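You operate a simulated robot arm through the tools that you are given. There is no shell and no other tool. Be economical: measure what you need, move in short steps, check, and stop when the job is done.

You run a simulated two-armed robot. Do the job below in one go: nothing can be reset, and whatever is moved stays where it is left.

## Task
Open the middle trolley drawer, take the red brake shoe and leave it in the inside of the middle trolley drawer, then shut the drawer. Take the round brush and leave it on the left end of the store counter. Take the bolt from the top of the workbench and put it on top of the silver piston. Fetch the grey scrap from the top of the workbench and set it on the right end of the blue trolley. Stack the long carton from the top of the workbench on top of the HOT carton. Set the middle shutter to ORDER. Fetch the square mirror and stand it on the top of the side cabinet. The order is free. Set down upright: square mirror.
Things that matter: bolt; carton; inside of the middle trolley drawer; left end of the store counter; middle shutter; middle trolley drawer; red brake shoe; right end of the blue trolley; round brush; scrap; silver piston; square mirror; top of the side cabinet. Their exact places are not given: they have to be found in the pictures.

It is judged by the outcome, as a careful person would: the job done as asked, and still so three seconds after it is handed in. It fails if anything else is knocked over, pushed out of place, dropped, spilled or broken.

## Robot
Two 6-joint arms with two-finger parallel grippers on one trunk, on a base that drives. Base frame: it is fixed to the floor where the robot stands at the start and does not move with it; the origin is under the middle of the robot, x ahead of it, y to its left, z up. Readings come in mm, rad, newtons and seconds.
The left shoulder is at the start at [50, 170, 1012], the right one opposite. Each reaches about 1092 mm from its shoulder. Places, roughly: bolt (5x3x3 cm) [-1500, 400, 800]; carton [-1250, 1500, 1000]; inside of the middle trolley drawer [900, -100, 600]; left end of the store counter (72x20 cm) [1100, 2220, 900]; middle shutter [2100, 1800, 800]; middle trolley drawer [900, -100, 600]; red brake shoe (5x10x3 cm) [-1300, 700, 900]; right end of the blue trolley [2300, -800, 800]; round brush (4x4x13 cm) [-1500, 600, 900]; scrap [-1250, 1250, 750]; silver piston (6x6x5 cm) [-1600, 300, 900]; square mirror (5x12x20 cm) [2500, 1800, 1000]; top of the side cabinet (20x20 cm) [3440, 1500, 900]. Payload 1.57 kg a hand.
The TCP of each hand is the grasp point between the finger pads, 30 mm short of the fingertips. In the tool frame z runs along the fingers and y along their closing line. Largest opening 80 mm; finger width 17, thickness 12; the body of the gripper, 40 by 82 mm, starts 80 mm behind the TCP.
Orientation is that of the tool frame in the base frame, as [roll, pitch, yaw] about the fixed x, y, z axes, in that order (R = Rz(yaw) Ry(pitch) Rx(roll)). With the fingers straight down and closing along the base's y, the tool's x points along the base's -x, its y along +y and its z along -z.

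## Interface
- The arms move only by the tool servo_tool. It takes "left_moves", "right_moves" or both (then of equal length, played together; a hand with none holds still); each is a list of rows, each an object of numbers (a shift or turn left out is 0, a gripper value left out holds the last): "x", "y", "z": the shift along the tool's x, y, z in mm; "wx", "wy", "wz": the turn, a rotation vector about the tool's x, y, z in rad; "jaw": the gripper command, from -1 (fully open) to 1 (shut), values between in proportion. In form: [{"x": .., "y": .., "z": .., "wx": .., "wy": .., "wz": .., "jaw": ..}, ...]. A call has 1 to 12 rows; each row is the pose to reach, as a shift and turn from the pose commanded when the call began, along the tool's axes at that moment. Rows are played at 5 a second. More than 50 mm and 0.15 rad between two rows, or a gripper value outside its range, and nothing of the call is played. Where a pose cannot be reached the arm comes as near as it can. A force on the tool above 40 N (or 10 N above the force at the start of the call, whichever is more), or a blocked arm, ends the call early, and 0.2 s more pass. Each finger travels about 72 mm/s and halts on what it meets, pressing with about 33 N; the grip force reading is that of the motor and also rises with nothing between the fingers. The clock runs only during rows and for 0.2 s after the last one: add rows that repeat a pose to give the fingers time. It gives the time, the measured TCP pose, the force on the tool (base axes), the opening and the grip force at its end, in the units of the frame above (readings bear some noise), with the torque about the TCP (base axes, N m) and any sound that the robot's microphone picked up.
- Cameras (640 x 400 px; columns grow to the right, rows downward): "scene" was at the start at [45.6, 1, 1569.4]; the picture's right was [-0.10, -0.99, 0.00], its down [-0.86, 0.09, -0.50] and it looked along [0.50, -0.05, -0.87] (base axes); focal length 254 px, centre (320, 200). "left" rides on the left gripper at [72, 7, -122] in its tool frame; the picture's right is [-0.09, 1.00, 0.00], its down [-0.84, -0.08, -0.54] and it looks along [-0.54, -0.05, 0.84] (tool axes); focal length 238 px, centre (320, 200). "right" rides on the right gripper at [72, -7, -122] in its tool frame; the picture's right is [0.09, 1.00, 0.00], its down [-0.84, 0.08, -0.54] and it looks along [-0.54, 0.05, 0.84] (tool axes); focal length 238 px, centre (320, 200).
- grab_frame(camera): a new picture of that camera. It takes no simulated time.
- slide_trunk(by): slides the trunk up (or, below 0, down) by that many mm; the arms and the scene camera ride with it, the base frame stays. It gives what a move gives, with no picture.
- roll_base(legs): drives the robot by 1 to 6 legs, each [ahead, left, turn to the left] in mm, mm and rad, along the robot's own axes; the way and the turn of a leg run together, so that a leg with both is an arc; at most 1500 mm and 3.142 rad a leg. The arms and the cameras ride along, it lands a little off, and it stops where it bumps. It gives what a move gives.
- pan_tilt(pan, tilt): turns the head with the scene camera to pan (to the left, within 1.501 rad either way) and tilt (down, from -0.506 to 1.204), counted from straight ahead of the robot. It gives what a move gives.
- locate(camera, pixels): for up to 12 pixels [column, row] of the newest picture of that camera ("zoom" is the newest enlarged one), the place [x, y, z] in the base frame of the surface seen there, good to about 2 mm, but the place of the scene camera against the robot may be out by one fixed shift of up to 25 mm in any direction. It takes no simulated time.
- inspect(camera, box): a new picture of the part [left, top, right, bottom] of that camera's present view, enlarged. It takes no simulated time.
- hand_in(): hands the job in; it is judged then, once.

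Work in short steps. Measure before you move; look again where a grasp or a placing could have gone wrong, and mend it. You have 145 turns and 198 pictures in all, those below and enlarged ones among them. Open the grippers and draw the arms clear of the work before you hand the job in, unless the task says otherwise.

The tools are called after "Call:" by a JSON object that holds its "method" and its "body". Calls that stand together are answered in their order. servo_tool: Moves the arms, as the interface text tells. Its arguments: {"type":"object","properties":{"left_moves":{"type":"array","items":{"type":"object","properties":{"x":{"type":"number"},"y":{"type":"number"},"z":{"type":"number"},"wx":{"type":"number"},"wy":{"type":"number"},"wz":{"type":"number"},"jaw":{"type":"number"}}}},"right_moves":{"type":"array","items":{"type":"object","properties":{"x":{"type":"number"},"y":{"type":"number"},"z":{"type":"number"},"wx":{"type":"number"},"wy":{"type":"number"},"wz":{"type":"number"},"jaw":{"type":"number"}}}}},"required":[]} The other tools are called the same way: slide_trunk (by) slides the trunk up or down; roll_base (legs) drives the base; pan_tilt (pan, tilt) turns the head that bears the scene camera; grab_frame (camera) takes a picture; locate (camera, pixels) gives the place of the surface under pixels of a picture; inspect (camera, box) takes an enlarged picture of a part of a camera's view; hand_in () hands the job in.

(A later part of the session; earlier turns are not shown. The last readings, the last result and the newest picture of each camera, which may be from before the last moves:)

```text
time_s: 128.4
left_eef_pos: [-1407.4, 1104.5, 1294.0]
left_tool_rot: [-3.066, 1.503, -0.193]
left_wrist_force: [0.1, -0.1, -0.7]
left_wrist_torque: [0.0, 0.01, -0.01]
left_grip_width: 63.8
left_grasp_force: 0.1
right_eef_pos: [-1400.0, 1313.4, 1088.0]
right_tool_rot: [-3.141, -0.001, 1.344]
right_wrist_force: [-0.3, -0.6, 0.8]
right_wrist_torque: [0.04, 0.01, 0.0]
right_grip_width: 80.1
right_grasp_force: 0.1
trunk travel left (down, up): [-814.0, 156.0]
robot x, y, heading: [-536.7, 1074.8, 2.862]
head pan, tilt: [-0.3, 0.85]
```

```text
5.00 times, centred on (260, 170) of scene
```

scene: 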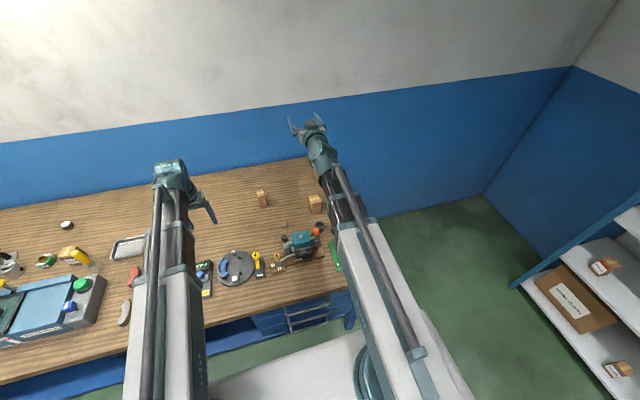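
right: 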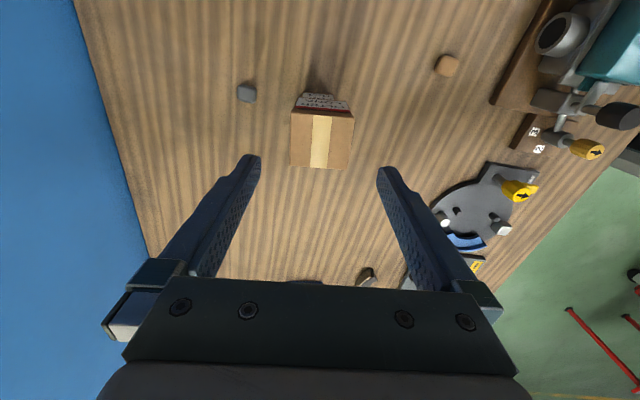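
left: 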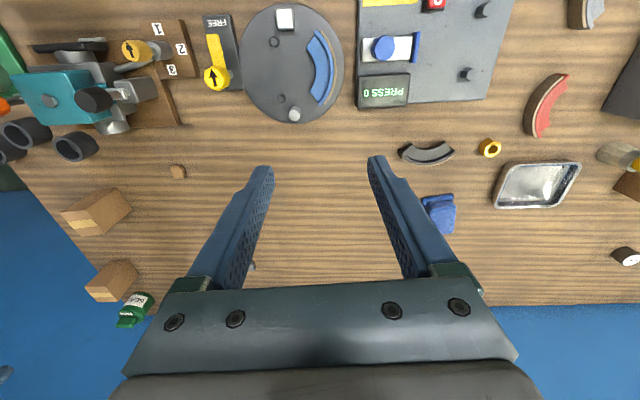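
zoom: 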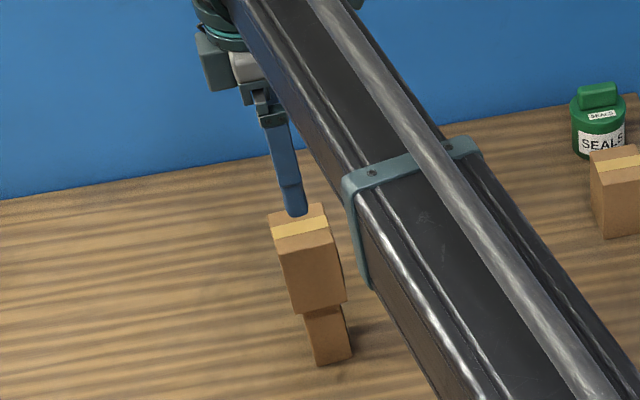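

Stack stands well. For the grey scrap I must come ~100 mm nearer; I look down to see the base's front against the bench edge.

Call:
{"method": "pan_tilt", "body": {"pan": 0, "tilt": 1.2}}

Call:
{"method": "grab_frame", "body": {"camera": "scene"}}

Call:
{"method": "locate", "body": {"camera": "scene", "pixels": [[320, 215], [320, 235], [320, 255], [320, 275], [320, 300], [280, 250], [380, 250]]}}

```text
time_s: 129.2
left_eef_pos: [-1407.0, 1104.6, 1293.8]
left_tool_rot: [-3.066, 1.502, -0.192]
left_wrist_force: [0.3, 0.1, 0.2]
left_wrist_torque: [-0.01, 0.02, -0.01]
left_grip_width: 64.0
left_grasp_force: 0.1
right_eef_pos: [-1399.7, 1314.5, 1088.0]
right_tool_rot: [3.141, -0.001, 1.341]
right_wrist_force: [-0.3, 0.3, -0.8]
right_wrist_torque: [0.0, 0.01, 0.04]
right_grip_width: 80.0
right_grasp_force: 0.1
trunk travel left (down, up): [-814.0, 156.0]
robot x, y, heading: [-537.7, 1073.8, 2.858]
head pan, tilt: [0.0, 1.201]
```

```text
114 pictures are left
```

scene: 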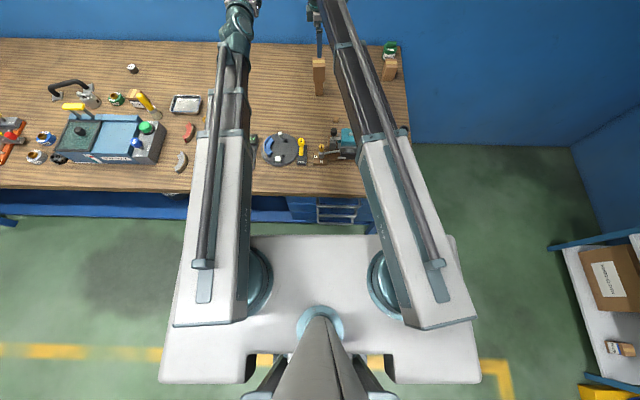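

```text
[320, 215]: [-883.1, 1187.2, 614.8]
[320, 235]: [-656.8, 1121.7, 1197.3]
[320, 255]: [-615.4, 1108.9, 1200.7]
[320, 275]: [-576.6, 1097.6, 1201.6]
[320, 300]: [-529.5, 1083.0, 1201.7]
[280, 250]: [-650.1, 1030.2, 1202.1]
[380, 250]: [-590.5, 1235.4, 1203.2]
```

The lower deck leaves room. I drive 100 mm forward and 165 left so the right hand can reach the grey scrap behind the stack from above.

Call:
{"method": "roll_base", "body": {"legs": [[0, 165, 0], [100, 0, 0]]}}

Call:
{"method": "grab_frame", "body": {"camera": "right"}}

```text
time_s: 131.4
left_eef_pos: [-1554.1, 969.4, 1292.5]
left_tool_rot: [-3.068, 1.503, -0.193]
left_wrist_force: [-0.2, 0.2, -0.2]
left_wrist_torque: [-0.01, 0.03, -0.04]
left_grip_width: 63.7
left_grasp_force: 0.1
right_eef_pos: [-1544.4, 1180.6, 1087.7]
right_tool_rot: [3.14, -0.002, 1.344]
right_wrist_force: [-0.9, 0.6, -0.8]
right_wrist_torque: [-0.02, -0.06, 0.0]
right_grip_width: 79.8
right_grasp_force: 0.0
trunk travel left (down, up): [-814.0, 156.0]
robot x, y, heading: [-681.4, 936.9, 2.858]
head pan, tilt: [0.0, 1.201]
```

```text
113 pictures are left
```

right: 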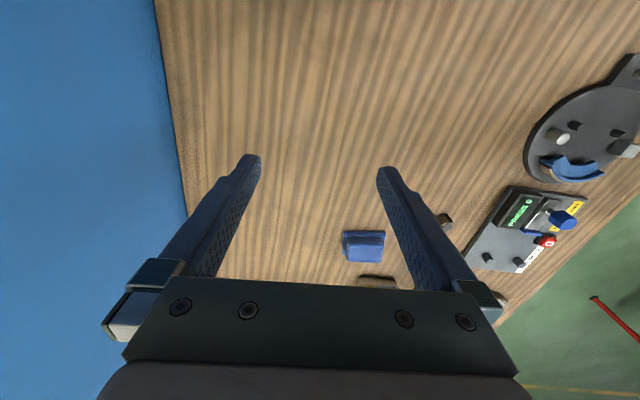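

Over to the scrap at height, with jaw narrowed to ~50 mm.

Call:
{"method": "servo_tool", "body": {"right_moves": [{"x": 44, "y": 2, "jaw": -0.25}, {"x": 88, "y": 4, "jaw": -0.25}, {"x": 132, "y": 7, "jaw": -0.25}, {"x": 178, "y": 9, "jaw": -0.25}, {"x": 178, "y": 9, "jaw": -0.25}]}}

Call:
{"method": "grab_frame", "body": {"camera": "right"}}

```text
time_s: 132.7
left_eef_pos: [-1551.0, 968.2, 1293.3]
left_tool_rot: [-3.063, 1.503, -0.188]
left_wrist_force: [-0.1, 0.5, 0.5]
left_wrist_torque: [0.0, 0.03, -0.01]
left_grip_width: 64.1
left_grasp_force: 0.0
right_eef_pos: [-1497.7, 1349.6, 1088.8]
right_tool_rot: [3.141, -0.002, 1.342]
right_wrist_force: [0.1, -0.6, -0.1]
right_wrist_torque: [0.04, 0.0, 0.0]
right_grip_width: 50.1
right_grasp_force: 0.0
trunk travel left (down, up): [-814.0, 156.0]
robot x, y, heading: [-678.0, 937.9, 2.862]
head pan, tilt: [0.0, 1.201]
```

```text
112 pictures are left
```

right: 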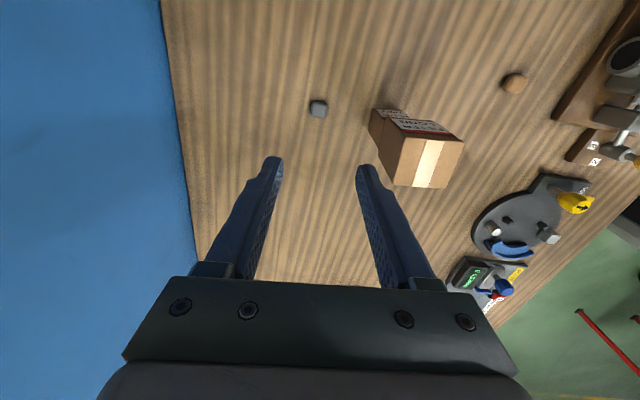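

Call:
{"method": "locate", "body": {"camera": "right", "pixels": [[318, 109], [311, 104], [326, 105], [325, 116], [312, 116], [372, 112], [395, 185], [463, 142], [270, 130]]}}

Call:
{"method": "inspect", "body": {"camera": "right", "box": [280, 80, 480, 200]}}

```text
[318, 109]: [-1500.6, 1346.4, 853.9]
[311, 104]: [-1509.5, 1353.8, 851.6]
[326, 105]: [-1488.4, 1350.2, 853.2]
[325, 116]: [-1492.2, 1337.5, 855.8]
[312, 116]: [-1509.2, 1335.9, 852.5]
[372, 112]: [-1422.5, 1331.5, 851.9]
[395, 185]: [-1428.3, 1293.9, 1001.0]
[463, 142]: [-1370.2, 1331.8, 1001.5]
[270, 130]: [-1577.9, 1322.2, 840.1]
```

```text
3.20 times, centred on (380, 140) of right
```

zoom: 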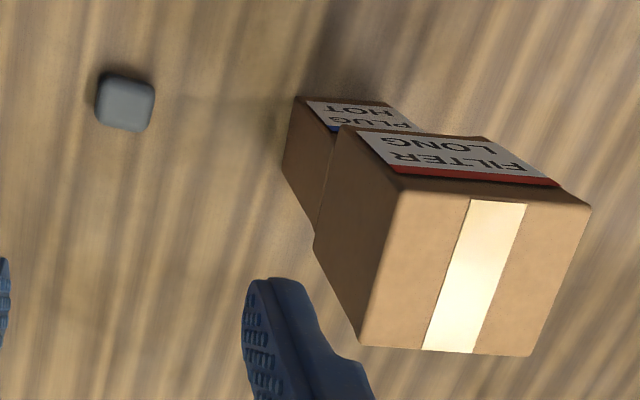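

Scrap at (-1499,1345). Adjust, lower 216 mm, close, check.

Call:
{"method": "servo_tool", "body": {"right_moves": [{"x": -5, "y": -1}, {"x": -5, "y": -1}]}}

Call:
{"method": "slide_trunk", "body": {"by": -216}}

Call:
{"method": "servo_tool", "body": {"right_moves": [{"jaw": 0.5}, {"jaw": 1}, {"jaw": 1}, {"jaw": 1}]}}

Call:
{"method": "grab_frame", "body": {"camera": "right"}}

```text
time_s: 133.2
left_eef_pos: [-1550.8, 968.8, 1293.4]
left_tool_rot: [-3.068, 1.503, -0.193]
left_wrist_force: [-0.2, 0.4, -0.4]
left_wrist_torque: [0.0, 0.01, -0.02]
left_grip_width: 63.8
left_grasp_force: 0.0
right_eef_pos: [-1499.9, 1346.4, 1087.6]
right_tool_rot: [-3.14, -0.002, 1.342]
right_wrist_force: [0.0, 0.3, -0.5]
right_wrist_torque: [0.0, -0.03, -0.01]
right_grip_width: 49.9
right_grasp_force: 0.1
trunk travel left (down, up): [-814.0, 156.0]
robot x, y, heading: [-683.6, 937.4, 2.861]
head pan, tilt: [0.0, 1.201]
```

```text
time_s: 135.6
left_eef_pos: [-1550.6, 968.9, 1077.9]
left_tool_rot: [-3.066, 1.502, -0.192]
left_wrist_force: [0.7, 0.6, -0.4]
left_wrist_torque: [0.01, -0.01, 0.01]
left_grip_width: 64.1
left_grasp_force: 0.1
right_eef_pos: [-1498.9, 1345.3, 871.5]
right_tool_rot: [-3.14, -0.002, 1.341]
right_wrist_force: [-0.8, -0.5, -0.3]
right_wrist_torque: [0.02, -0.01, 0.01]
right_grip_width: 49.9
right_grasp_force: 0.1
trunk travel left (down, up): [-598.0, 372.0]
robot x, y, heading: [-677.5, 934.7, 2.858]
head pan, tilt: [0.0, 1.201]
```

```text
time_s: 136.6
left_eef_pos: [-1551.3, 968.5, 1077.3]
left_tool_rot: [-3.067, 1.504, -0.19]
left_wrist_force: [0.3, -0.2, -0.2]
left_wrist_torque: [0.01, 0.0, -0.01]
left_grip_width: 64.1
left_grasp_force: 0.0
right_eef_pos: [-1500.1, 1345.8, 871.7]
right_tool_rot: [-3.141, -0.002, 1.343]
right_wrist_force: [0.6, 0.7, 0.6]
right_wrist_torque: [-0.02, -0.03, 0.01]
right_grip_width: 18.2
right_grasp_force: 32.6
trunk travel left (down, up): [-598.0, 372.0]
robot x, y, heading: [-677.6, 936.5, 2.865]
head pan, tilt: [0.0, 1.201]
```

```text
110 pictures are left
```

right: 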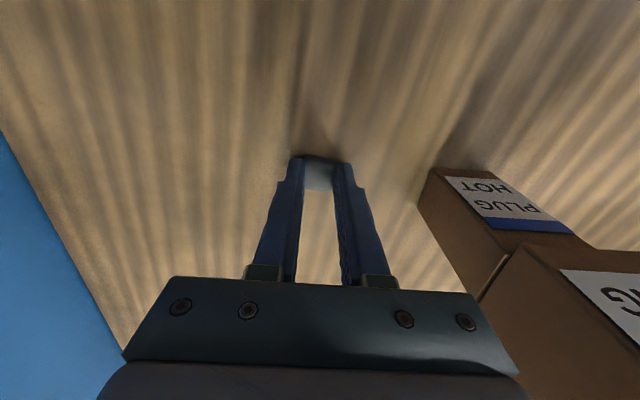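

Scrap gripped (18 mm). I lift, back off and shift left toward the red shoe, un-twisting the right wrist.

Call:
{"method": "slide_trunk", "body": {"by": 230}}

Call:
{"method": "roll_base", "body": {"legs": [[-100, 0, 0], [0, 200, 0]]}}

Call:
{"method": "servo_tool", "body": {"right_moves": [{"wz": 0.15}, {"wz": 0.3}, {"wz": 0.45}, {"wz": 0.6}, {"wz": 0.75}, {"wz": 0.9}, {"wz": 1.05}, {"wz": 1.2}, {"wz": 1.35}, {"wz": 1.5}, {"wz": 1.62}]}}

Call:
{"method": "servo_tool", "body": {"left_moves": [{"x": 32, "z": -2, "wy": 0.15}, {"x": 64, "z": -10, "wy": 0.3}, {"x": 94, "z": -21, "wy": 0.45}, {"x": 121, "z": -38, "wy": 0.6}, {"x": 147, "z": -58, "wy": 0.75}, {"x": 168, "z": -81, "wy": 0.9}, {"x": 186, "z": -108, "wy": 1.05}, {"x": 200, "z": -137, "wy": 1.2}, {"x": 210, "z": -168, "wy": 1.35}, {"x": 214, "z": -200, "wy": 1.5}], "right_moves": [{"x": -32, "z": -2, "wy": -0.15}, {"x": -64, "z": -10, "wy": -0.3}, {"x": -94, "z": -21, "wy": -0.45}, {"x": -121, "z": -38, "wy": -0.6}, {"x": -147, "z": -58, "wy": -0.75}, {"x": -168, "z": -81, "wy": -0.9}, {"x": -186, "z": -108, "wy": -1.05}, {"x": -200, "z": -137, "wy": -1.2}, {"x": -210, "z": -168, "wy": -1.35}, {"x": -214, "z": -200, "wy": -1.5}]}}

Call:
{"method": "grab_frame", "body": {"camera": "left"}}

```text
time_s: 139.0
left_eef_pos: [-1551.5, 968.6, 1307.7]
left_tool_rot: [-3.066, 1.503, -0.191]
left_wrist_force: [-0.2, 0.6, -0.8]
left_wrist_torque: [-0.03, 0.01, -0.03]
left_grip_width: 63.9
left_grasp_force: 0.2
right_eef_pos: [-1498.9, 1345.3, 1102.4]
right_tool_rot: [-3.141, -0.002, 1.341]
right_wrist_force: [1.0, -0.9, -0.8]
right_wrist_torque: [-0.02, -0.01, -0.01]
right_grip_width: 19.2
right_grasp_force: 32.6
trunk travel left (down, up): [-828.0, 142.0]
robot x, y, heading: [-680.7, 935.5, 2.866]
head pan, tilt: [0.0, 1.201]
```

```text
time_s: 141.3
left_eef_pos: [-1508.3, 753.4, 1307.3]
left_tool_rot: [-3.051, 1.503, -0.176]
left_wrist_force: [0.0, 0.1, 0.7]
left_wrist_torque: [-0.01, 0.01, -0.02]
left_grip_width: 63.8
left_grasp_force: 0.1
right_eef_pos: [-1456.1, 1130.5, 1103.2]
right_tool_rot: [-3.141, -0.001, 1.342]
right_wrist_force: [-1.3, -0.3, 0.0]
right_wrist_torque: [0.03, -0.03, -0.01]
right_grip_width: 19.1
right_grasp_force: 33.0
trunk travel left (down, up): [-828.0, 142.0]
robot x, y, heading: [-637.8, 725.8, 2.865]
head pan, tilt: [0.0, 1.201]
```

```text
time_s: 143.7
left_eef_pos: [-1508.6, 754.3, 1308.1]
left_tool_rot: [-3.067, 1.503, -0.189]
left_wrist_force: [0.1, 0.1, 0.1]
left_wrist_torque: [0.01, 0.01, -0.01]
left_grip_width: 64.1
left_grasp_force: 0.0
right_eef_pos: [-1456.2, 1131.6, 1102.4]
right_tool_rot: [-3.139, 0.001, -0.28]
right_wrist_force: [-0.5, 0.1, 0.4]
right_wrist_torque: [-0.02, 0.02, -0.01]
right_grip_width: 19.2
right_grasp_force: 33.4
trunk travel left (down, up): [-828.0, 142.0]
robot x, y, heading: [-640.3, 719.3, 2.87]
head pan, tilt: [0.0, 1.201]
```

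```text
time_s: 145.9
left_eef_pos: [-1301.8, 696.9, 1103.6]
left_tool_rot: [-3.137, 0.001, -0.263]
left_wrist_force: [0.0, -0.2, 0.0]
left_wrist_torque: [0.0, -0.01, -0.02]
left_grip_width: 64.0
left_grasp_force: 0.0
left hand out of reach, approached as far as the arm can: row 6, 7, 8, 9, 10
right_eef_pos: [-1660.2, 1192.4, 1306.2]
right_tool_rot: [-3.134, 1.5, -0.267]
right_wrist_force: [0.0, -0.8, -0.7]
right_wrist_torque: [0.03, -0.01, 0.01]
right_grip_width: 19.0
right_grasp_force: 33.0
right hand out of reach, approached as far as the arm can: row 6, 7, 8, 9, 10
trunk travel left (down, up): [-828.0, 142.0]
robot x, y, heading: [-638.8, 721.6, 2.873]
head pan, tilt: [0.0, 1.201]
```

```text
109 pictures are left
```

left: 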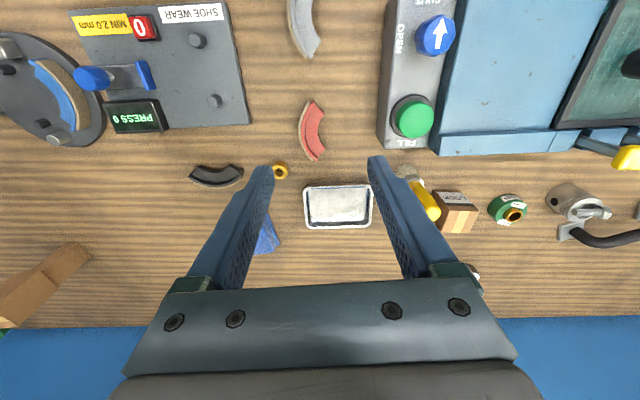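

Red shoe at left pixel (312,130). I enlarge and locate it.

Call:
{"method": "inspect", "body": {"camera": "left", "box": [270, 85, 360, 175]}}

Call:
{"method": "locate", "body": {"camera": "left", "pixels": [[311, 103], [322, 108], [304, 130], [317, 130], [310, 156], [322, 153], [280, 171], [300, 125]]}}

```text
4.44 times, centred on (315, 130) of left
```

zoom: 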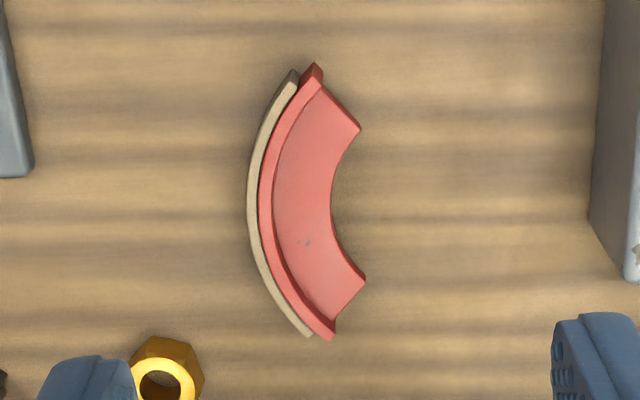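

```text
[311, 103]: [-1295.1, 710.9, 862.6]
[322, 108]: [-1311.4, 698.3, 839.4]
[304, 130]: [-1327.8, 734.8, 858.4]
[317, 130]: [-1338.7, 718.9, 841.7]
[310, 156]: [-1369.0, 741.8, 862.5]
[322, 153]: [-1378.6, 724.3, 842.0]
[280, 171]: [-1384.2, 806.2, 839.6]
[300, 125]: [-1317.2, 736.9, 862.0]
```

Shoe mid at ≈(-1329,730), radial thickness ~24 mm along the closing line. Move over it, lower 130 and verify.

Call:
{"method": "servo_tool", "body": {"left_moves": [{"x": -17, "y": -12}, {"x": -35, "y": -25}, {"x": -35, "y": -25}]}}

Call:
{"method": "slide_trunk", "body": {"by": -140}}

Call:
{"method": "grab_frame", "body": {"camera": "left"}}

```text
time_s: 146.7
left_eef_pos: [-1327.7, 731.0, 1102.3]
left_tool_rot: [-3.136, 0.004, -0.266]
left_wrist_force: [0.1, 1.4, 0.7]
left_wrist_torque: [-0.01, -0.01, -0.01]
left_grip_width: 64.0
left_grasp_force: 0.1
right_eef_pos: [-1661.1, 1192.2, 1306.4]
right_tool_rot: [-3.129, 1.496, -0.262]
right_wrist_force: [-0.3, 0.2, 1.0]
right_wrist_torque: [-0.01, -0.02, 0.01]
right_grip_width: 19.1
right_grasp_force: 33.0
trunk travel left (down, up): [-828.0, 142.0]
robot x, y, heading: [-639.6, 726.6, 2.867]
head pan, tilt: [0.0, 1.201]
```

```text
time_s: 148.3
left_eef_pos: [-1327.6, 730.6, 962.6]
left_tool_rot: [-3.138, 0.003, -0.266]
left_wrist_force: [-0.4, 0.4, 0.4]
left_wrist_torque: [-0.03, -0.01, 0.01]
left_grip_width: 64.1
left_grasp_force: 0.0
right_eef_pos: [-1660.5, 1192.5, 1166.4]
right_tool_rot: [-3.128, 1.496, -0.265]
right_wrist_force: [-0.7, -1.0, -0.3]
right_wrist_torque: [-0.02, 0.01, 0.01]
right_grip_width: 20.7
right_grasp_force: 33.3
trunk travel left (down, up): [-688.0, 282.0]
robot x, y, heading: [-634.9, 720.5, 2.86]
head pan, tilt: [0.0, 1.201]
```

```text
107 pictures are left
```

left: 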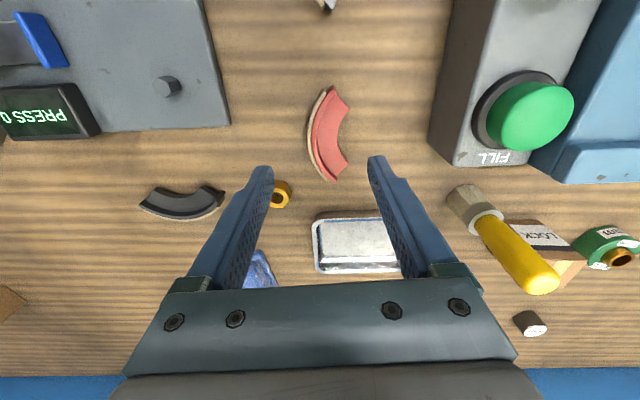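

Centred. Lower 89 mm, close; also check the right hand's scrap.

Call:
{"method": "slide_trunk", "body": {"by": -89}}

Call:
{"method": "servo_tool", "body": {"left_moves": [{"jaw": 0.4}, {"jaw": 1}, {"jaw": 1}, {"jaw": 1}]}}

Call:
{"method": "slide_trunk", "body": {"by": 200}}

Call:
{"method": "grab_frame", "body": {"camera": "left"}}

Call:
{"method": "grab_frame", "body": {"camera": "right"}}

```text
time_s: 149.6
left_eef_pos: [-1327.6, 730.6, 872.8]
left_tool_rot: [-3.137, 0.004, -0.266]
left_wrist_force: [0.0, -1.0, -0.9]
left_wrist_torque: [0.0, -0.05, 0.0]
left_grip_width: 63.9
left_grasp_force: 0.1
right_eef_pos: [-1660.0, 1191.4, 1077.3]
right_tool_rot: [-3.13, 1.496, -0.263]
right_wrist_force: [0.1, 0.3, -0.3]
right_wrist_torque: [0.02, -0.02, 0.02]
right_grip_width: 20.4
right_grasp_force: 33.1
trunk travel left (down, up): [-599.0, 371.0]
robot x, y, heading: [-636.7, 723.5, 2.867]
head pan, tilt: [0.0, 1.201]
```

```text
time_s: 150.6
left_eef_pos: [-1327.4, 730.4, 873.4]
left_tool_rot: [-3.136, 0.005, -0.267]
left_wrist_force: [-2.3, 0.0, 3.4]
left_wrist_torque: [-0.08, 0.12, -0.07]
left_grip_width: 30.2
left_grasp_force: 33.1
right_eef_pos: [-1660.0, 1193.1, 1078.6]
right_tool_rot: [-3.129, 1.496, -0.263]
right_wrist_force: [0.3, 0.2, -0.5]
right_wrist_torque: [0.02, 0.02, -0.04]
right_grip_width: 20.4
right_grasp_force: 33.0
trunk travel left (down, up): [-599.0, 371.0]
robot x, y, heading: [-634.6, 722.6, 2.865]
head pan, tilt: [0.0, 1.201]
```

```text
time_s: 152.8
left_eef_pos: [-1328.0, 730.8, 1073.6]
left_tool_rot: [-3.137, 0.004, -0.264]
left_wrist_force: [-0.5, -1.0, -2.1]
left_wrist_torque: [0.02, -0.04, 0.0]
left_grip_width: 30.0
left_grasp_force: 32.9
right_eef_pos: [-1661.6, 1191.4, 1276.9]
right_tool_rot: [-3.128, 1.494, -0.262]
right_wrist_force: [0.4, 0.0, 0.3]
right_wrist_torque: [0.03, -0.01, 0.03]
right_grip_width: 20.6
right_grasp_force: 33.0
trunk travel left (down, up): [-799.0, 171.0]
robot x, y, heading: [-635.9, 721.4, 2.864]
head pan, tilt: [0.0, 1.201]
```

```text
106 pictures are left
```

left: 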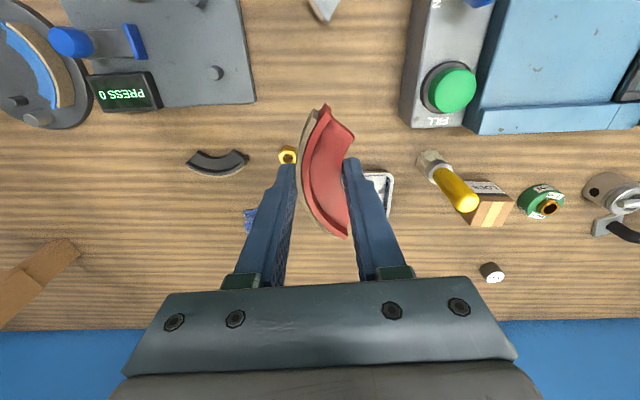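

```text
105 pictures are left
```

right: 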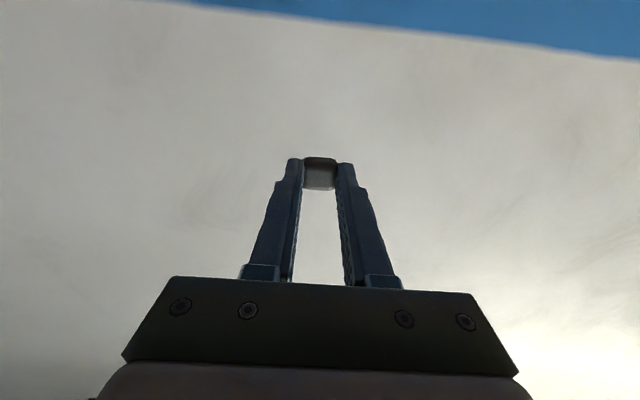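

Both held well (shoe in left, scrap in right). I retract the right hand, back away from the bench and turn round toward the trolley.

Call:
{"method": "servo_tool", "body": {"right_moves": [{"z": -45}, {"z": -90}, {"z": -135}, {"z": -180}, {"z": -225}, {"z": -270}, {"z": -315}, {"z": -345}]}}

Call:
{"method": "roll_base", "body": {"legs": [[-320, 0, 0], [0, 0, -1.577], [0, 0, -1.577]]}}

Call:
{"method": "pan_tilt", "body": {"pan": 0, "tilt": 0.6}}

Call:
{"method": "grab_frame", "body": {"camera": "scene"}}

```text
time_s: 154.6
left_eef_pos: [-1327.2, 729.9, 1074.1]
left_tool_rot: [-3.135, 0.004, -0.265]
left_wrist_force: [1.0, 0.2, -0.5]
left_wrist_torque: [0.0, 0.03, -0.01]
left_grip_width: 29.8
left_grasp_force: 32.7
right_eef_pos: [-1330.5, 1094.9, 1277.0]
right_tool_rot: [-3.133, 1.499, -0.267]
right_wrist_force: [0.2, -0.2, -0.5]
right_wrist_torque: [-0.01, 0.0, -0.02]
right_grip_width: 20.6
right_grasp_force: 32.8
right hand out of reach, approached as far as the arm can: row 2, 3, 4, 5, 6, 7, 8
trunk travel left (down, up): [-799.0, 171.0]
robot x, y, heading: [-637.2, 722.7, 2.87]
head pan, tilt: [0.0, 1.201]
```

```text
time_s: 164.3
left_eef_pos: [359.0, 650.7, 1073.2]
left_tool_rot: [-3.137, 0.003, 2.906]
left_wrist_force: [0.3, -1.0, -2.6]
left_wrist_torque: [-0.02, -0.03, 0.03]
left_grip_width: 30.0
left_grasp_force: 32.2
right_eef_pos: [373.1, 286.3, 1277.6]
right_tool_rot: [-3.13, 1.498, 2.904]
right_wrist_force: [-0.1, -0.3, -0.2]
right_wrist_torque: [-0.01, -0.03, 0.01]
right_grip_width: 21.1
right_grasp_force: 33.0
trunk travel left (down, up): [-799.0, 171.0]
robot x, y, heading: [-331.4, 638.1, -0.25]
head pan, tilt: [0.0, 1.201]
```

```text
time_s: 165.3
left_eef_pos: [359.8, 650.1, 1072.3]
left_tool_rot: [-3.135, 0.003, 2.907]
left_wrist_force: [-0.6, 0.2, -1.6]
left_wrist_torque: [0.04, 0.04, 0.02]
left_grip_width: 29.7
left_grasp_force: 33.5
right_eef_pos: [373.0, 286.0, 1276.6]
right_tool_rot: [-3.127, 1.498, 2.907]
right_wrist_force: [-0.8, 0.4, 0.3]
right_wrist_torque: [-0.02, -0.02, 0.01]
right_grip_width: 21.2
right_grasp_force: 33.1
trunk travel left (down, up): [-799.0, 171.0]
robot x, y, heading: [-333.9, 639.3, -0.246]
head pan, tilt: [0.0, 0.6]
```

```text
104 pictures are left
```

scene: 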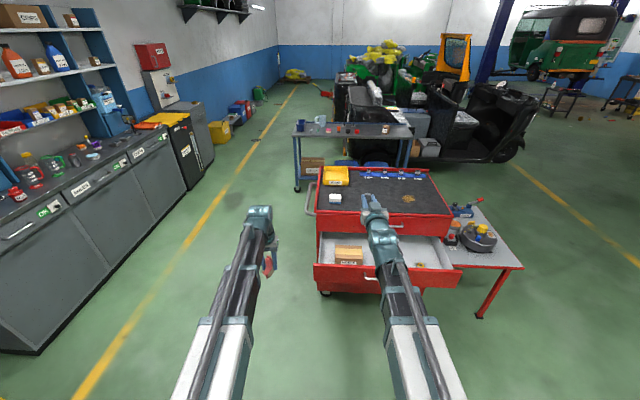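

I extend the left hand 110 mm, then drive to stand before the drawer.

Call:
{"method": "servo_tool", "body": {"left_moves": [{"x": -40}, {"x": -80}, {"x": -110}]}}

Call:
{"method": "roll_base", "body": {"legs": [[0, -567, 0], [278, 0, -0.042]]}}

Call:
{"method": "grab_frame", "body": {"camera": "left"}}

```text
time_s: 166.1
left_eef_pos: [467.6, 625.2, 1073.5]
left_tool_rot: [-3.135, 0.004, 2.907]
left_wrist_force: [0.1, 0.7, -1.8]
left_wrist_torque: [0.0, 0.02, -0.03]
left_grip_width: 29.8
left_grasp_force: 33.0
right_eef_pos: [373.8, 284.7, 1276.3]
right_tool_rot: [-3.128, 1.497, 2.907]
right_wrist_force: [-0.7, -0.1, 0.2]
right_wrist_torque: [-0.03, 0.0, -0.02]
right_grip_width: 20.4
right_grasp_force: 32.8
trunk travel left (down, up): [-799.0, 171.0]
robot x, y, heading: [-332.6, 638.0, -0.247]
head pan, tilt: [0.0, 0.6]
```

```text
time_s: 170.8
left_eef_pos: [588.4, -26.2, 1073.8]
left_tool_rot: [-3.137, 0.002, 2.868]
left_wrist_force: [0.7, -0.1, -2.6]
left_wrist_torque: [0.02, 0.01, 0.0]
left_grip_width: 29.7
left_grasp_force: 33.4
right_eef_pos: [482.9, -361.8, 1277.2]
right_tool_rot: [-3.131, 1.498, 2.868]
right_wrist_force: [-0.1, -1.0, 0.0]
right_wrist_torque: [0.0, 0.0, -0.01]
right_grip_width: 20.5
right_grasp_force: 33.5
trunk travel left (down, up): [-799.0, 171.0]
robot x, y, heading: [-209.3, 14.5, -0.289]
head pan, tilt: [0.0, 0.6]
```

```text
103 pictures are left
```

left: 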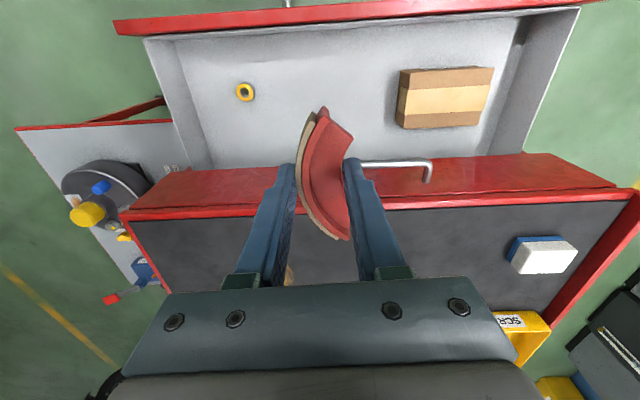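

The drawer's inside shows a box (right) and a yellow nut (left); the middle is free. I locate the floor.

Call:
{"method": "locate", "body": {"camera": "left", "pixels": [[320, 60], [320, 95], [245, 92], [400, 100], [320, 35], [240, 160], [400, 165], [180, 80], [440, 100]]}}

```text
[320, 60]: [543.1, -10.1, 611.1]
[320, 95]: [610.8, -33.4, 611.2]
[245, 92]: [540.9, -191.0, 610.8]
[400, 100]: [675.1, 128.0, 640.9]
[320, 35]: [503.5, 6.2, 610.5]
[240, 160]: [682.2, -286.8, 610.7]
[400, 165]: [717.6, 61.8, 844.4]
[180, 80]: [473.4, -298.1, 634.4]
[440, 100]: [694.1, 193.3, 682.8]
```

Floor z=611. I pull back 25 mm from the top handle, then lower in stages.

Call:
{"method": "servo_tool", "body": {"left_moves": [{"x": 25}, {"x": 25}]}}

Call:
{"method": "slide_trunk", "body": {"by": -320}}

Call:
{"method": "grab_frame", "body": {"camera": "left"}}

Call:
{"method": "grab_frame", "body": {"camera": "scene"}}

```text
time_s: 171.4
left_eef_pos: [563.8, -18.9, 1073.1]
left_tool_rot: [-3.134, 0.005, 2.869]
left_wrist_force: [0.1, -0.5, -1.7]
left_wrist_torque: [0.02, 0.01, 0.01]
left_grip_width: 29.5
left_grasp_force: 33.5
right_eef_pos: [480.9, -361.9, 1277.6]
right_tool_rot: [-3.129, 1.497, 2.868]
right_wrist_force: [-0.1, -0.5, -0.8]
right_wrist_torque: [0.02, -0.02, 0.01]
right_grip_width: 20.7
right_grasp_force: 33.0
trunk travel left (down, up): [-799.0, 171.0]
robot x, y, heading: [-206.5, 17.2, -0.284]
head pan, tilt: [0.0, 0.6]
```

```text
time_s: 174.6
left_eef_pos: [563.8, -18.5, 753.6]
left_tool_rot: [-3.139, 0.003, 2.867]
left_wrist_force: [0.6, 0.0, -0.6]
left_wrist_torque: [0.0, -0.01, 0.02]
left_grip_width: 29.4
left_grasp_force: 32.6
right_eef_pos: [481.0, -361.4, 957.1]
right_tool_rot: [-3.129, 1.497, 2.87]
right_wrist_force: [0.2, 0.7, -0.4]
right_wrist_torque: [-0.01, 0.01, 0.01]
right_grip_width: 19.4
right_grasp_force: 33.3
trunk travel left (down, up): [-479.0, 491.0]
robot x, y, heading: [-211.5, 16.0, -0.284]
head pan, tilt: [0.0, 0.6]
```

```text
102 pictures are left
```

left: 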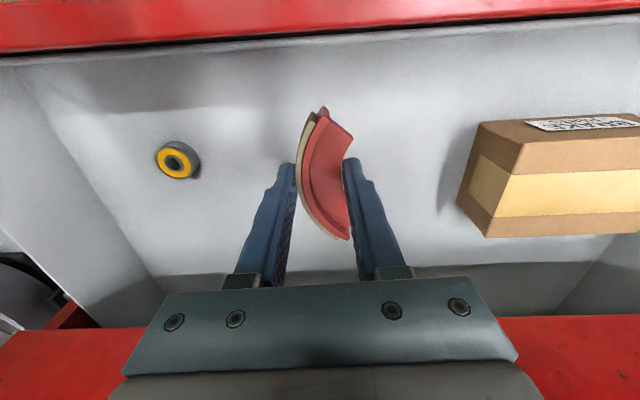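

```text
101 pictures are left
```

scene: 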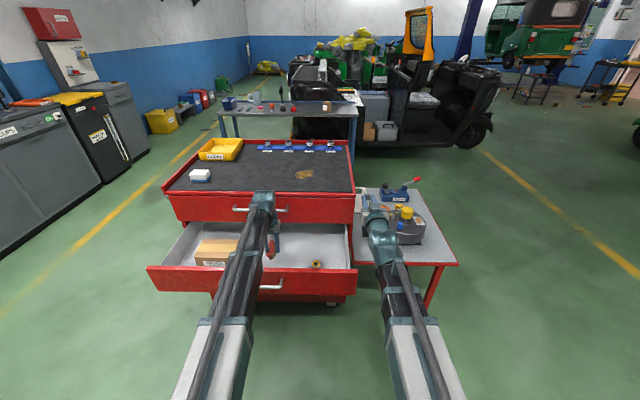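

The right hand may come near the side table's machine; I check heights there.

Call:
{"method": "locate", "body": {"camera": "scene", "pixels": [[405, 208], [410, 225], [362, 200], [395, 190], [415, 181], [440, 255], [398, 238], [370, 250], [385, 265]]}}

Call:
{"method": "grab_frame", "body": {"camera": "right"}}

```text
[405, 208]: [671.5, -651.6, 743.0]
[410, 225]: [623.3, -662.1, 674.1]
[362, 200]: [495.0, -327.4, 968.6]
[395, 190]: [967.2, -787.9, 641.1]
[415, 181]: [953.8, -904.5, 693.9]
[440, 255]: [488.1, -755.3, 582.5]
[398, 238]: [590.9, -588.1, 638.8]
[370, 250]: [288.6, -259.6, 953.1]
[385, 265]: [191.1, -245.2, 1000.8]
```

```text
100 pictures are left
```

right: 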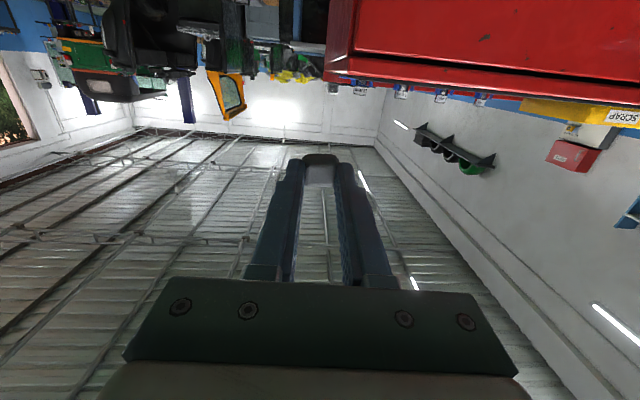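

All clear. Lower to the drawer floor and release.

Call:
{"method": "slide_trunk", "body": {"by": -107}}

Call:
{"method": "servo_tool", "body": {"left_moves": [{"jaw": 0.2}, {"jaw": -0.2}, {"jaw": -0.6}, {"jaw": -0.6}]}}

Call:
{"method": "grab_frame", "body": {"camera": "left"}}

Call:
{"method": "slide_trunk", "body": {"by": 240}}

Call:
{"method": "grab_frame", "body": {"camera": "left"}}

```text
time_s: 176.0
left_eef_pos: [564.6, -18.3, 646.8]
left_tool_rot: [-3.137, 0.002, 2.867]
left_wrist_force: [-0.8, -0.3, -1.5]
left_wrist_torque: [-0.05, 0.01, -0.04]
left_grip_width: 29.6
left_grasp_force: 32.7
right_eef_pos: [481.3, -361.8, 851.9]
right_tool_rot: [-3.13, 1.499, 2.869]
right_wrist_force: [0.4, 0.0, -0.2]
right_wrist_torque: [-0.01, -0.04, -0.01]
right_grip_width: 19.5
right_grasp_force: 32.6
trunk travel left (down, up): [-372.0, 598.0]
robot x, y, heading: [-210.8, 12.5, -0.287]
head pan, tilt: [0.0, 0.6]
```

```text
time_s: 177.0
left_eef_pos: [564.9, -18.2, 647.0]
left_tool_rot: [-3.135, 0.003, 2.868]
left_wrist_force: [-0.4, -0.8, 1.2]
left_wrist_torque: [0.0, 0.02, -0.04]
left_grip_width: 63.9
left_grasp_force: 0.0
right_eef_pos: [480.6, -361.1, 852.2]
right_tool_rot: [-3.13, 1.498, 2.867]
right_wrist_force: [0.6, -0.2, 0.3]
right_wrist_torque: [0.01, -0.02, 0.02]
right_grip_width: 19.2
right_grasp_force: 32.6
trunk travel left (down, up): [-372.0, 598.0]
robot x, y, heading: [-208.7, 17.5, -0.29]
head pan, tilt: [0.0, 0.6]
```

```text
99 pictures are left
```

left: 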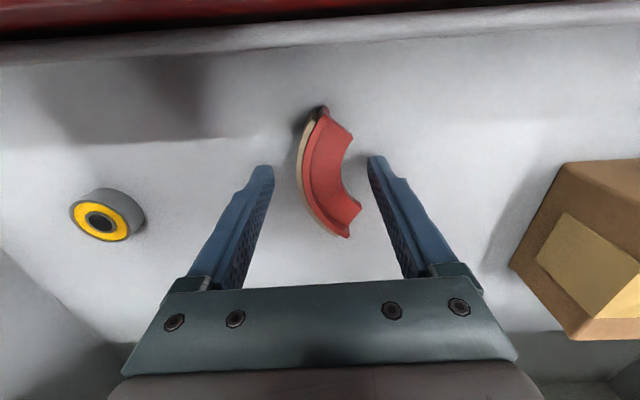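

```text
time_s: 179.5
left_eef_pos: [562.9, -18.6, 886.1]
left_tool_rot: [-3.135, 0.005, 2.867]
left_wrist_force: [-0.9, 0.7, 0.1]
left_wrist_torque: [0.02, 0.01, -0.01]
left_grip_width: 64.0
left_grasp_force: 0.0
right_eef_pos: [481.4, -360.9, 1090.7]
right_tool_rot: [-3.13, 1.497, 2.87]
right_wrist_force: [-0.4, -0.1, -0.3]
right_wrist_torque: [0.0, 0.01, -0.04]
right_grip_width: 19.3
right_grasp_force: 32.9
trunk travel left (down, up): [-612.0, 358.0]
robot x, y, heading: [-208.6, 18.5, -0.285]
head pan, tilt: [0.0, 0.6]
```

```text
98 pictures are left
```

left: 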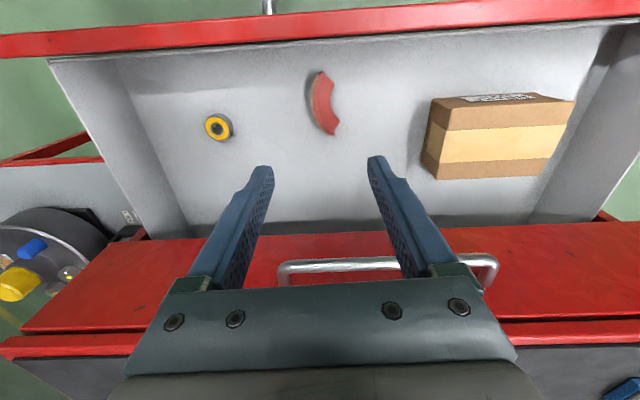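

The shoe lies in the drawer. I back off, extend the left hand with closed fingers, lower it to handle height, and will push the drawer by driving forward.

Call:
{"method": "roll_base", "body": {"legs": [[-400, 0, 0]]}}

Call:
{"method": "servo_tool", "body": {"left_moves": [{"x": -40, "y": 15, "jaw": 1}, {"x": -80, "y": 30, "jaw": 1}, {"x": -110, "y": 40, "jaw": 1}, {"x": -110, "y": 40, "jaw": 1}]}}

Call:
{"method": "slide_trunk", "body": {"by": -188}}

Call:
{"method": "grab_frame", "body": {"camera": "left"}}

```text
time_s: 182.0
left_eef_pos: [171.4, 98.8, 886.1]
left_tool_rot: [-3.136, 0.004, 2.872]
left_wrist_force: [-0.2, 0.0, 0.1]
left_wrist_torque: [-0.02, 0.0, 0.01]
left_grip_width: 64.0
left_grasp_force: 0.0
right_eef_pos: [88.0, -245.0, 1089.9]
right_tool_rot: [-3.129, 1.498, 2.871]
right_wrist_force: [0.0, 0.5, -0.1]
right_wrist_torque: [0.03, -0.02, 0.0]
right_grip_width: 19.6
right_grasp_force: 33.0
trunk travel left (down, up): [-612.0, 358.0]
robot x, y, heading: [-603.7, 126.7, -0.286]
head pan, tilt: [0.0, 0.6]
```

```text
time_s: 183.0
left_eef_pos: [285.1, 109.4, 886.1]
left_tool_rot: [-3.137, 0.004, 2.87]
left_wrist_force: [0.9, 0.7, 0.1]
left_wrist_torque: [0.01, 0.0, -0.02]
left_grip_width: 0.4
left_grasp_force: 20.7
right_eef_pos: [88.0, -244.0, 1090.2]
right_tool_rot: [-3.129, 1.497, 2.871]
right_wrist_force: [0.6, -0.6, -1.0]
right_wrist_torque: [0.0, -0.02, 0.03]
right_grip_width: 19.3
right_grasp_force: 32.8
trunk travel left (down, up): [-612.0, 358.0]
robot x, y, heading: [-604.6, 131.1, -0.285]
head pan, tilt: [0.0, 0.6]
```

```text
time_s: 185.1
left_eef_pos: [284.5, 108.3, 698.4]
left_tool_rot: [-3.136, 0.005, 2.871]
left_wrist_force: [0.0, -0.1, -0.7]
left_wrist_torque: [-0.01, -0.01, 0.01]
left_grip_width: 0.0
left_grasp_force: 21.6
right_eef_pos: [87.9, -244.8, 902.1]
right_tool_rot: [-3.129, 1.497, 2.871]
right_wrist_force: [1.0, -0.5, -0.5]
right_wrist_torque: [-0.04, 0.03, 0.0]
right_grip_width: 19.3
right_grasp_force: 33.2
trunk travel left (down, up): [-424.0, 546.0]
robot x, y, heading: [-604.8, 133.8, -0.285]
head pan, tilt: [0.0, 0.6]
```

```text
97 pictures are left
```

left: 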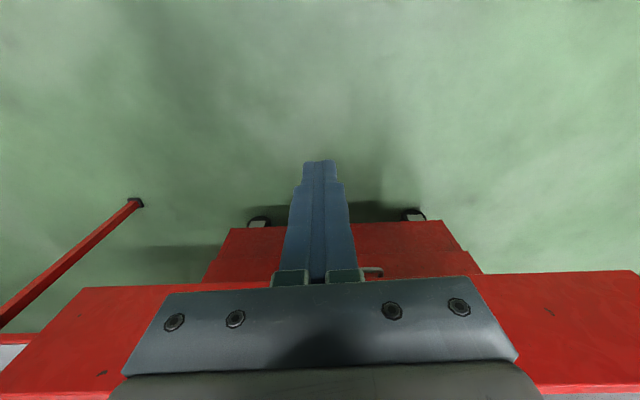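

With a vertical hand the wrist would meet the top handle, so I swing the left hand to horizontal and lower to z≈645 to push the panel below its handle with the fingertips.

Call:
{"method": "servo_tool", "body": {"left_moves": [{"x": -32, "z": -2, "wy": -0.15}, {"x": -64, "z": -10, "wy": -0.3}, {"x": -94, "z": -21, "wy": -0.45}, {"x": -121, "z": -38, "wy": -0.6}, {"x": -147, "z": -58, "wy": -0.75}, {"x": -168, "z": -81, "wy": -0.9}, {"x": -186, "z": -108, "wy": -1.05}, {"x": -200, "z": -137, "wy": -1.2}, {"x": -210, "z": -168, "wy": -1.35}, {"x": -214, "z": -200, "wy": -1.5}]}}

Call:
{"method": "grab_frame", "body": {"camera": "scene"}}

```text
time_s: 187.3
left_eef_pos: [494.0, 53.4, 904.1]
left_tool_rot: [-3.065, 1.503, 2.949]
left_wrist_force: [-0.1, 0.7, -0.3]
left_wrist_torque: [-0.04, 0.01, 0.0]
left_grip_width: 0.2
left_grasp_force: 21.4
left hand out of reach, approached as far as the arm can: row 6, 7, 8, 9, 10
right_eef_pos: [87.6, -245.4, 903.3]
right_tool_rot: [-3.129, 1.498, 2.87]
right_wrist_force: [0.1, 0.1, -0.7]
right_wrist_torque: [-0.01, 0.0, -0.01]
right_grip_width: 19.4
right_grasp_force: 33.0
trunk travel left (down, up): [-424.0, 546.0]
robot x, y, heading: [-601.6, 131.1, -0.283]
head pan, tilt: [0.0, 0.6]
```

```text
96 pictures are left
```

scene: 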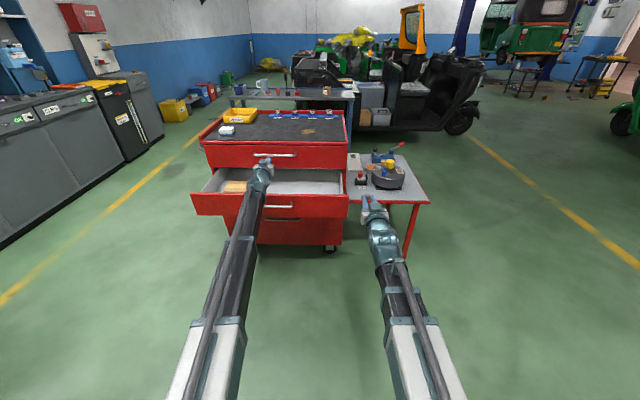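

I back 150 mm, lower to z≈645, then push forward in legs.

Call:
{"method": "roll_base", "body": {"legs": [[-150, 0, 0]]}}

Call:
{"method": "slide_trunk", "body": {"by": -259}}

Call:
{"method": "roll_base", "body": {"legs": [[250, 0, 0]]}}

Call:
{"method": "grab_frame", "body": {"camera": "scene"}}

```text
time_s: 188.7
left_eef_pos: [348.9, 93.2, 903.6]
left_tool_rot: [-3.072, 1.501, 2.939]
left_wrist_force: [0.2, -0.2, -0.5]
left_wrist_torque: [0.0, 0.0, 0.01]
left_grip_width: 0.0
left_grasp_force: 20.7
right_eef_pos: [-56.8, -203.6, 902.3]
right_tool_rot: [-3.129, 1.497, 2.869]
right_wrist_force: [0.8, -0.5, -0.4]
right_wrist_torque: [0.02, 0.03, 0.02]
right_grip_width: 19.2
right_grasp_force: 32.8
trunk travel left (down, up): [-424.0, 546.0]
robot x, y, heading: [-747.1, 174.0, -0.286]
head pan, tilt: [0.0, 0.6]
```

```text
time_s: 191.3
left_eef_pos: [348.8, 93.8, 644.9]
left_tool_rot: [-3.071, 1.502, 2.939]
left_wrist_force: [-0.1, -0.2, 0.2]
left_wrist_torque: [-0.02, 0.0, 0.03]
left_grip_width: 0.0
left_grasp_force: 21.1
right_eef_pos: [-57.3, -204.0, 642.8]
right_tool_rot: [-3.129, 1.497, 2.869]
right_wrist_force: [0.5, 0.0, 0.1]
right_wrist_torque: [-0.02, 0.0, 0.0]
right_grip_width: 19.4
right_grasp_force: 32.8
trunk travel left (down, up): [-165.0, 805.0]
robot x, y, heading: [-749.3, 169.6, -0.284]
head pan, tilt: [0.0, 0.6]
```

```text
time_s: 193.2
left_eef_pos: [594.2, 19.5, 644.2]
left_tool_rot: [-3.071, 1.5, 2.939]
left_wrist_force: [0.3, -0.4, -0.3]
left_wrist_torque: [0.01, 0.01, 0.0]
left_grip_width: 0.0
left_grasp_force: 21.4
right_eef_pos: [187.3, -277.1, 643.6]
right_tool_rot: [-3.13, 1.499, 2.867]
right_wrist_force: [-0.2, -0.6, -0.2]
right_wrist_torque: [0.0, 0.02, -0.01]
right_grip_width: 19.3
right_grasp_force: 33.3
trunk travel left (down, up): [-165.0, 805.0]
robot x, y, heading: [-504.2, 101.4, -0.285]
head pan, tilt: [0.0, 0.6]
```

```text
95 pictures are left
```

scene: 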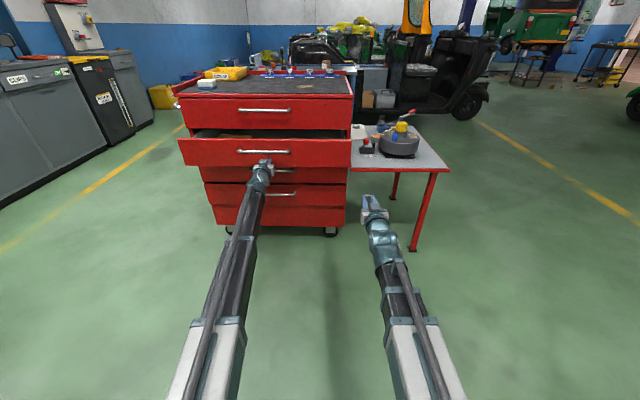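

Drawer is moving in. Push the remaining ~105 mm.

Call:
{"method": "roll_base", "body": {"legs": [[85, 0, 0]]}}

Call:
{"method": "roll_base", "body": {"legs": [[20, 0, 0]]}}

Call:
{"method": "inspect", "body": {"camera": "scene", "box": [160, 80, 380, 240]}}

```text
time_s: 194.3
left_eef_pos: [675.6, -3.9, 644.1]
left_tool_rot: [-3.07, 1.501, 2.941]
left_wrist_force: [0.6, -0.2, 0.3]
left_wrist_torque: [0.0, -0.01, -0.02]
left_grip_width: 0.0
left_grasp_force: 21.9
right_eef_pos: [269.5, -300.6, 643.3]
right_tool_rot: [-3.129, 1.497, 2.869]
right_wrist_force: [-0.1, 0.5, -0.4]
right_wrist_torque: [0.03, 0.03, 0.0]
right_grip_width: 19.3
right_grasp_force: 33.2
trunk travel left (down, up): [-165.0, 805.0]
robot x, y, heading: [-424.6, 76.5, -0.288]
head pan, tilt: [0.0, 0.6]
```

```text
time_s: 195.1
left_eef_pos: [693.8, -9.6, 643.3]
left_tool_rot: [-3.069, 1.5, 2.94]
left_wrist_force: [0.5, 0.0, -0.4]
left_wrist_torque: [0.02, -0.02, 0.04]
left_grip_width: 0.0
left_grasp_force: 21.0
right_eef_pos: [289.4, -306.5, 642.7]
right_tool_rot: [-3.131, 1.497, 2.868]
right_wrist_force: [1.1, 0.0, -0.4]
right_wrist_torque: [-0.05, 0.03, 0.01]
right_grip_width: 19.1
right_grasp_force: 33.3
trunk travel left (down, up): [-165.0, 805.0]
robot x, y, heading: [-401.5, 71.3, -0.285]
head pan, tilt: [0.0, 0.6]
```

```text
2.50 times, centred on (270, 160) of scene
```

zoom: 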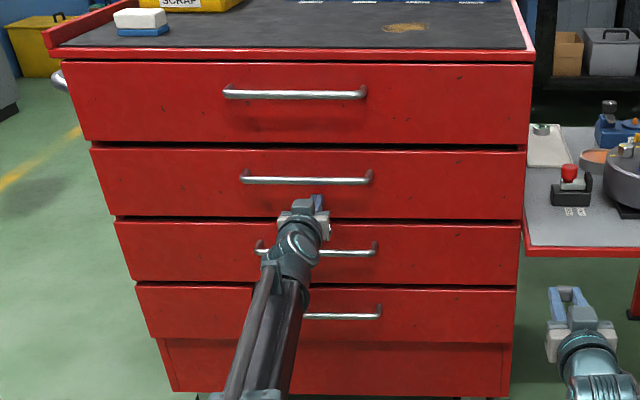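

Almost shut; a few more millimetres until the force rises.

Call:
{"method": "roll_base", "body": {"legs": [[8, 0, 0]]}}

Call:
{"method": "roll_base", "body": {"legs": [[8, 0, 0]]}}

Call:
{"method": "inspect", "body": {"camera": "scene", "box": [180, 100, 280, 180]}}

Call:
{"method": "locate", "body": {"camera": "zoom", "pixels": [[100, 120], [100, 240], [100, 350], [300, 130], [300, 240], [300, 175], [300, 280]]}}

```text
time_s: 196.3
left_eef_pos: [699.4, -9.9, 643.8]
left_tool_rot: [-3.057, 1.5, 2.951]
left_wrist_force: [-1.8, 0.4, 1.2]
left_wrist_torque: [-0.06, -0.03, 0.0]
left_grip_width: 0.1
left_grasp_force: 21.4
right_eef_pos: [295.4, -308.7, 643.5]
right_tool_rot: [-3.137, 1.498, 2.86]
right_wrist_force: [0.3, -0.8, 0.9]
right_wrist_torque: [0.01, -0.01, 0.01]
right_grip_width: 19.1
right_grasp_force: 33.3
trunk travel left (down, up): [-165.0, 805.0]
robot x, y, heading: [-390.9, 72.7, -0.29]
head pan, tilt: [0.0, 0.6]
stopped in leg 1: the force on the tool passed its limit at 41 N (the readings are from after the stop); the commanded pose is now the measured one
```

```text
time_s: 197.2
left_eef_pos: [698.4, -11.4, 642.5]
left_tool_rot: [-3.055, 1.495, 2.954]
left_wrist_force: [-2.8, 0.1, 1.8]
left_wrist_torque: [-0.03, -0.09, -0.06]
left_grip_width: 0.0
left_grasp_force: 20.9
right_eef_pos: [300.0, -309.6, 643.8]
right_tool_rot: [-3.139, 1.497, 2.858]
right_wrist_force: [-1.1, -0.1, 0.0]
right_wrist_torque: [-0.04, 0.01, 0.01]
right_grip_width: 19.5
right_grasp_force: 33.0
trunk travel left (down, up): [-165.0, 805.0]
robot x, y, heading: [-389.6, 66.8, -0.284]
head pan, tilt: [0.0, 0.6]
stopped in leg 1: the force on the tool passed its limit at 52 N (the readings are from after the stop); the commanded pose is now the measured one
```

```text
5.00 times, centred on (230, 140) of scene
```

zoom: 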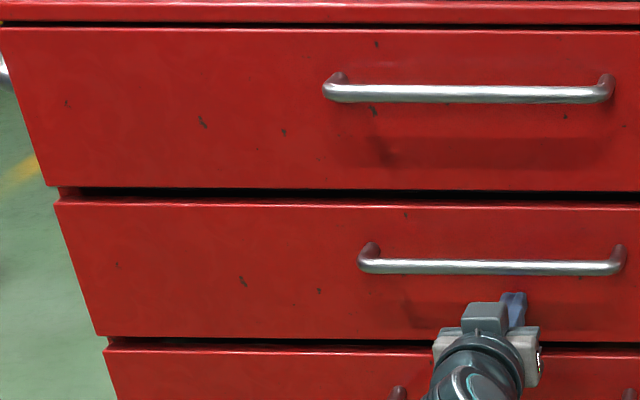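

```text
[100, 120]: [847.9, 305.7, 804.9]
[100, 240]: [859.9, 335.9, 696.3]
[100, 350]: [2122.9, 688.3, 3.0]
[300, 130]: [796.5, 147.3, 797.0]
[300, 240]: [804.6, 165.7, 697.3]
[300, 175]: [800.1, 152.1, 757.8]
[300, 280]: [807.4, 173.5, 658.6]
```

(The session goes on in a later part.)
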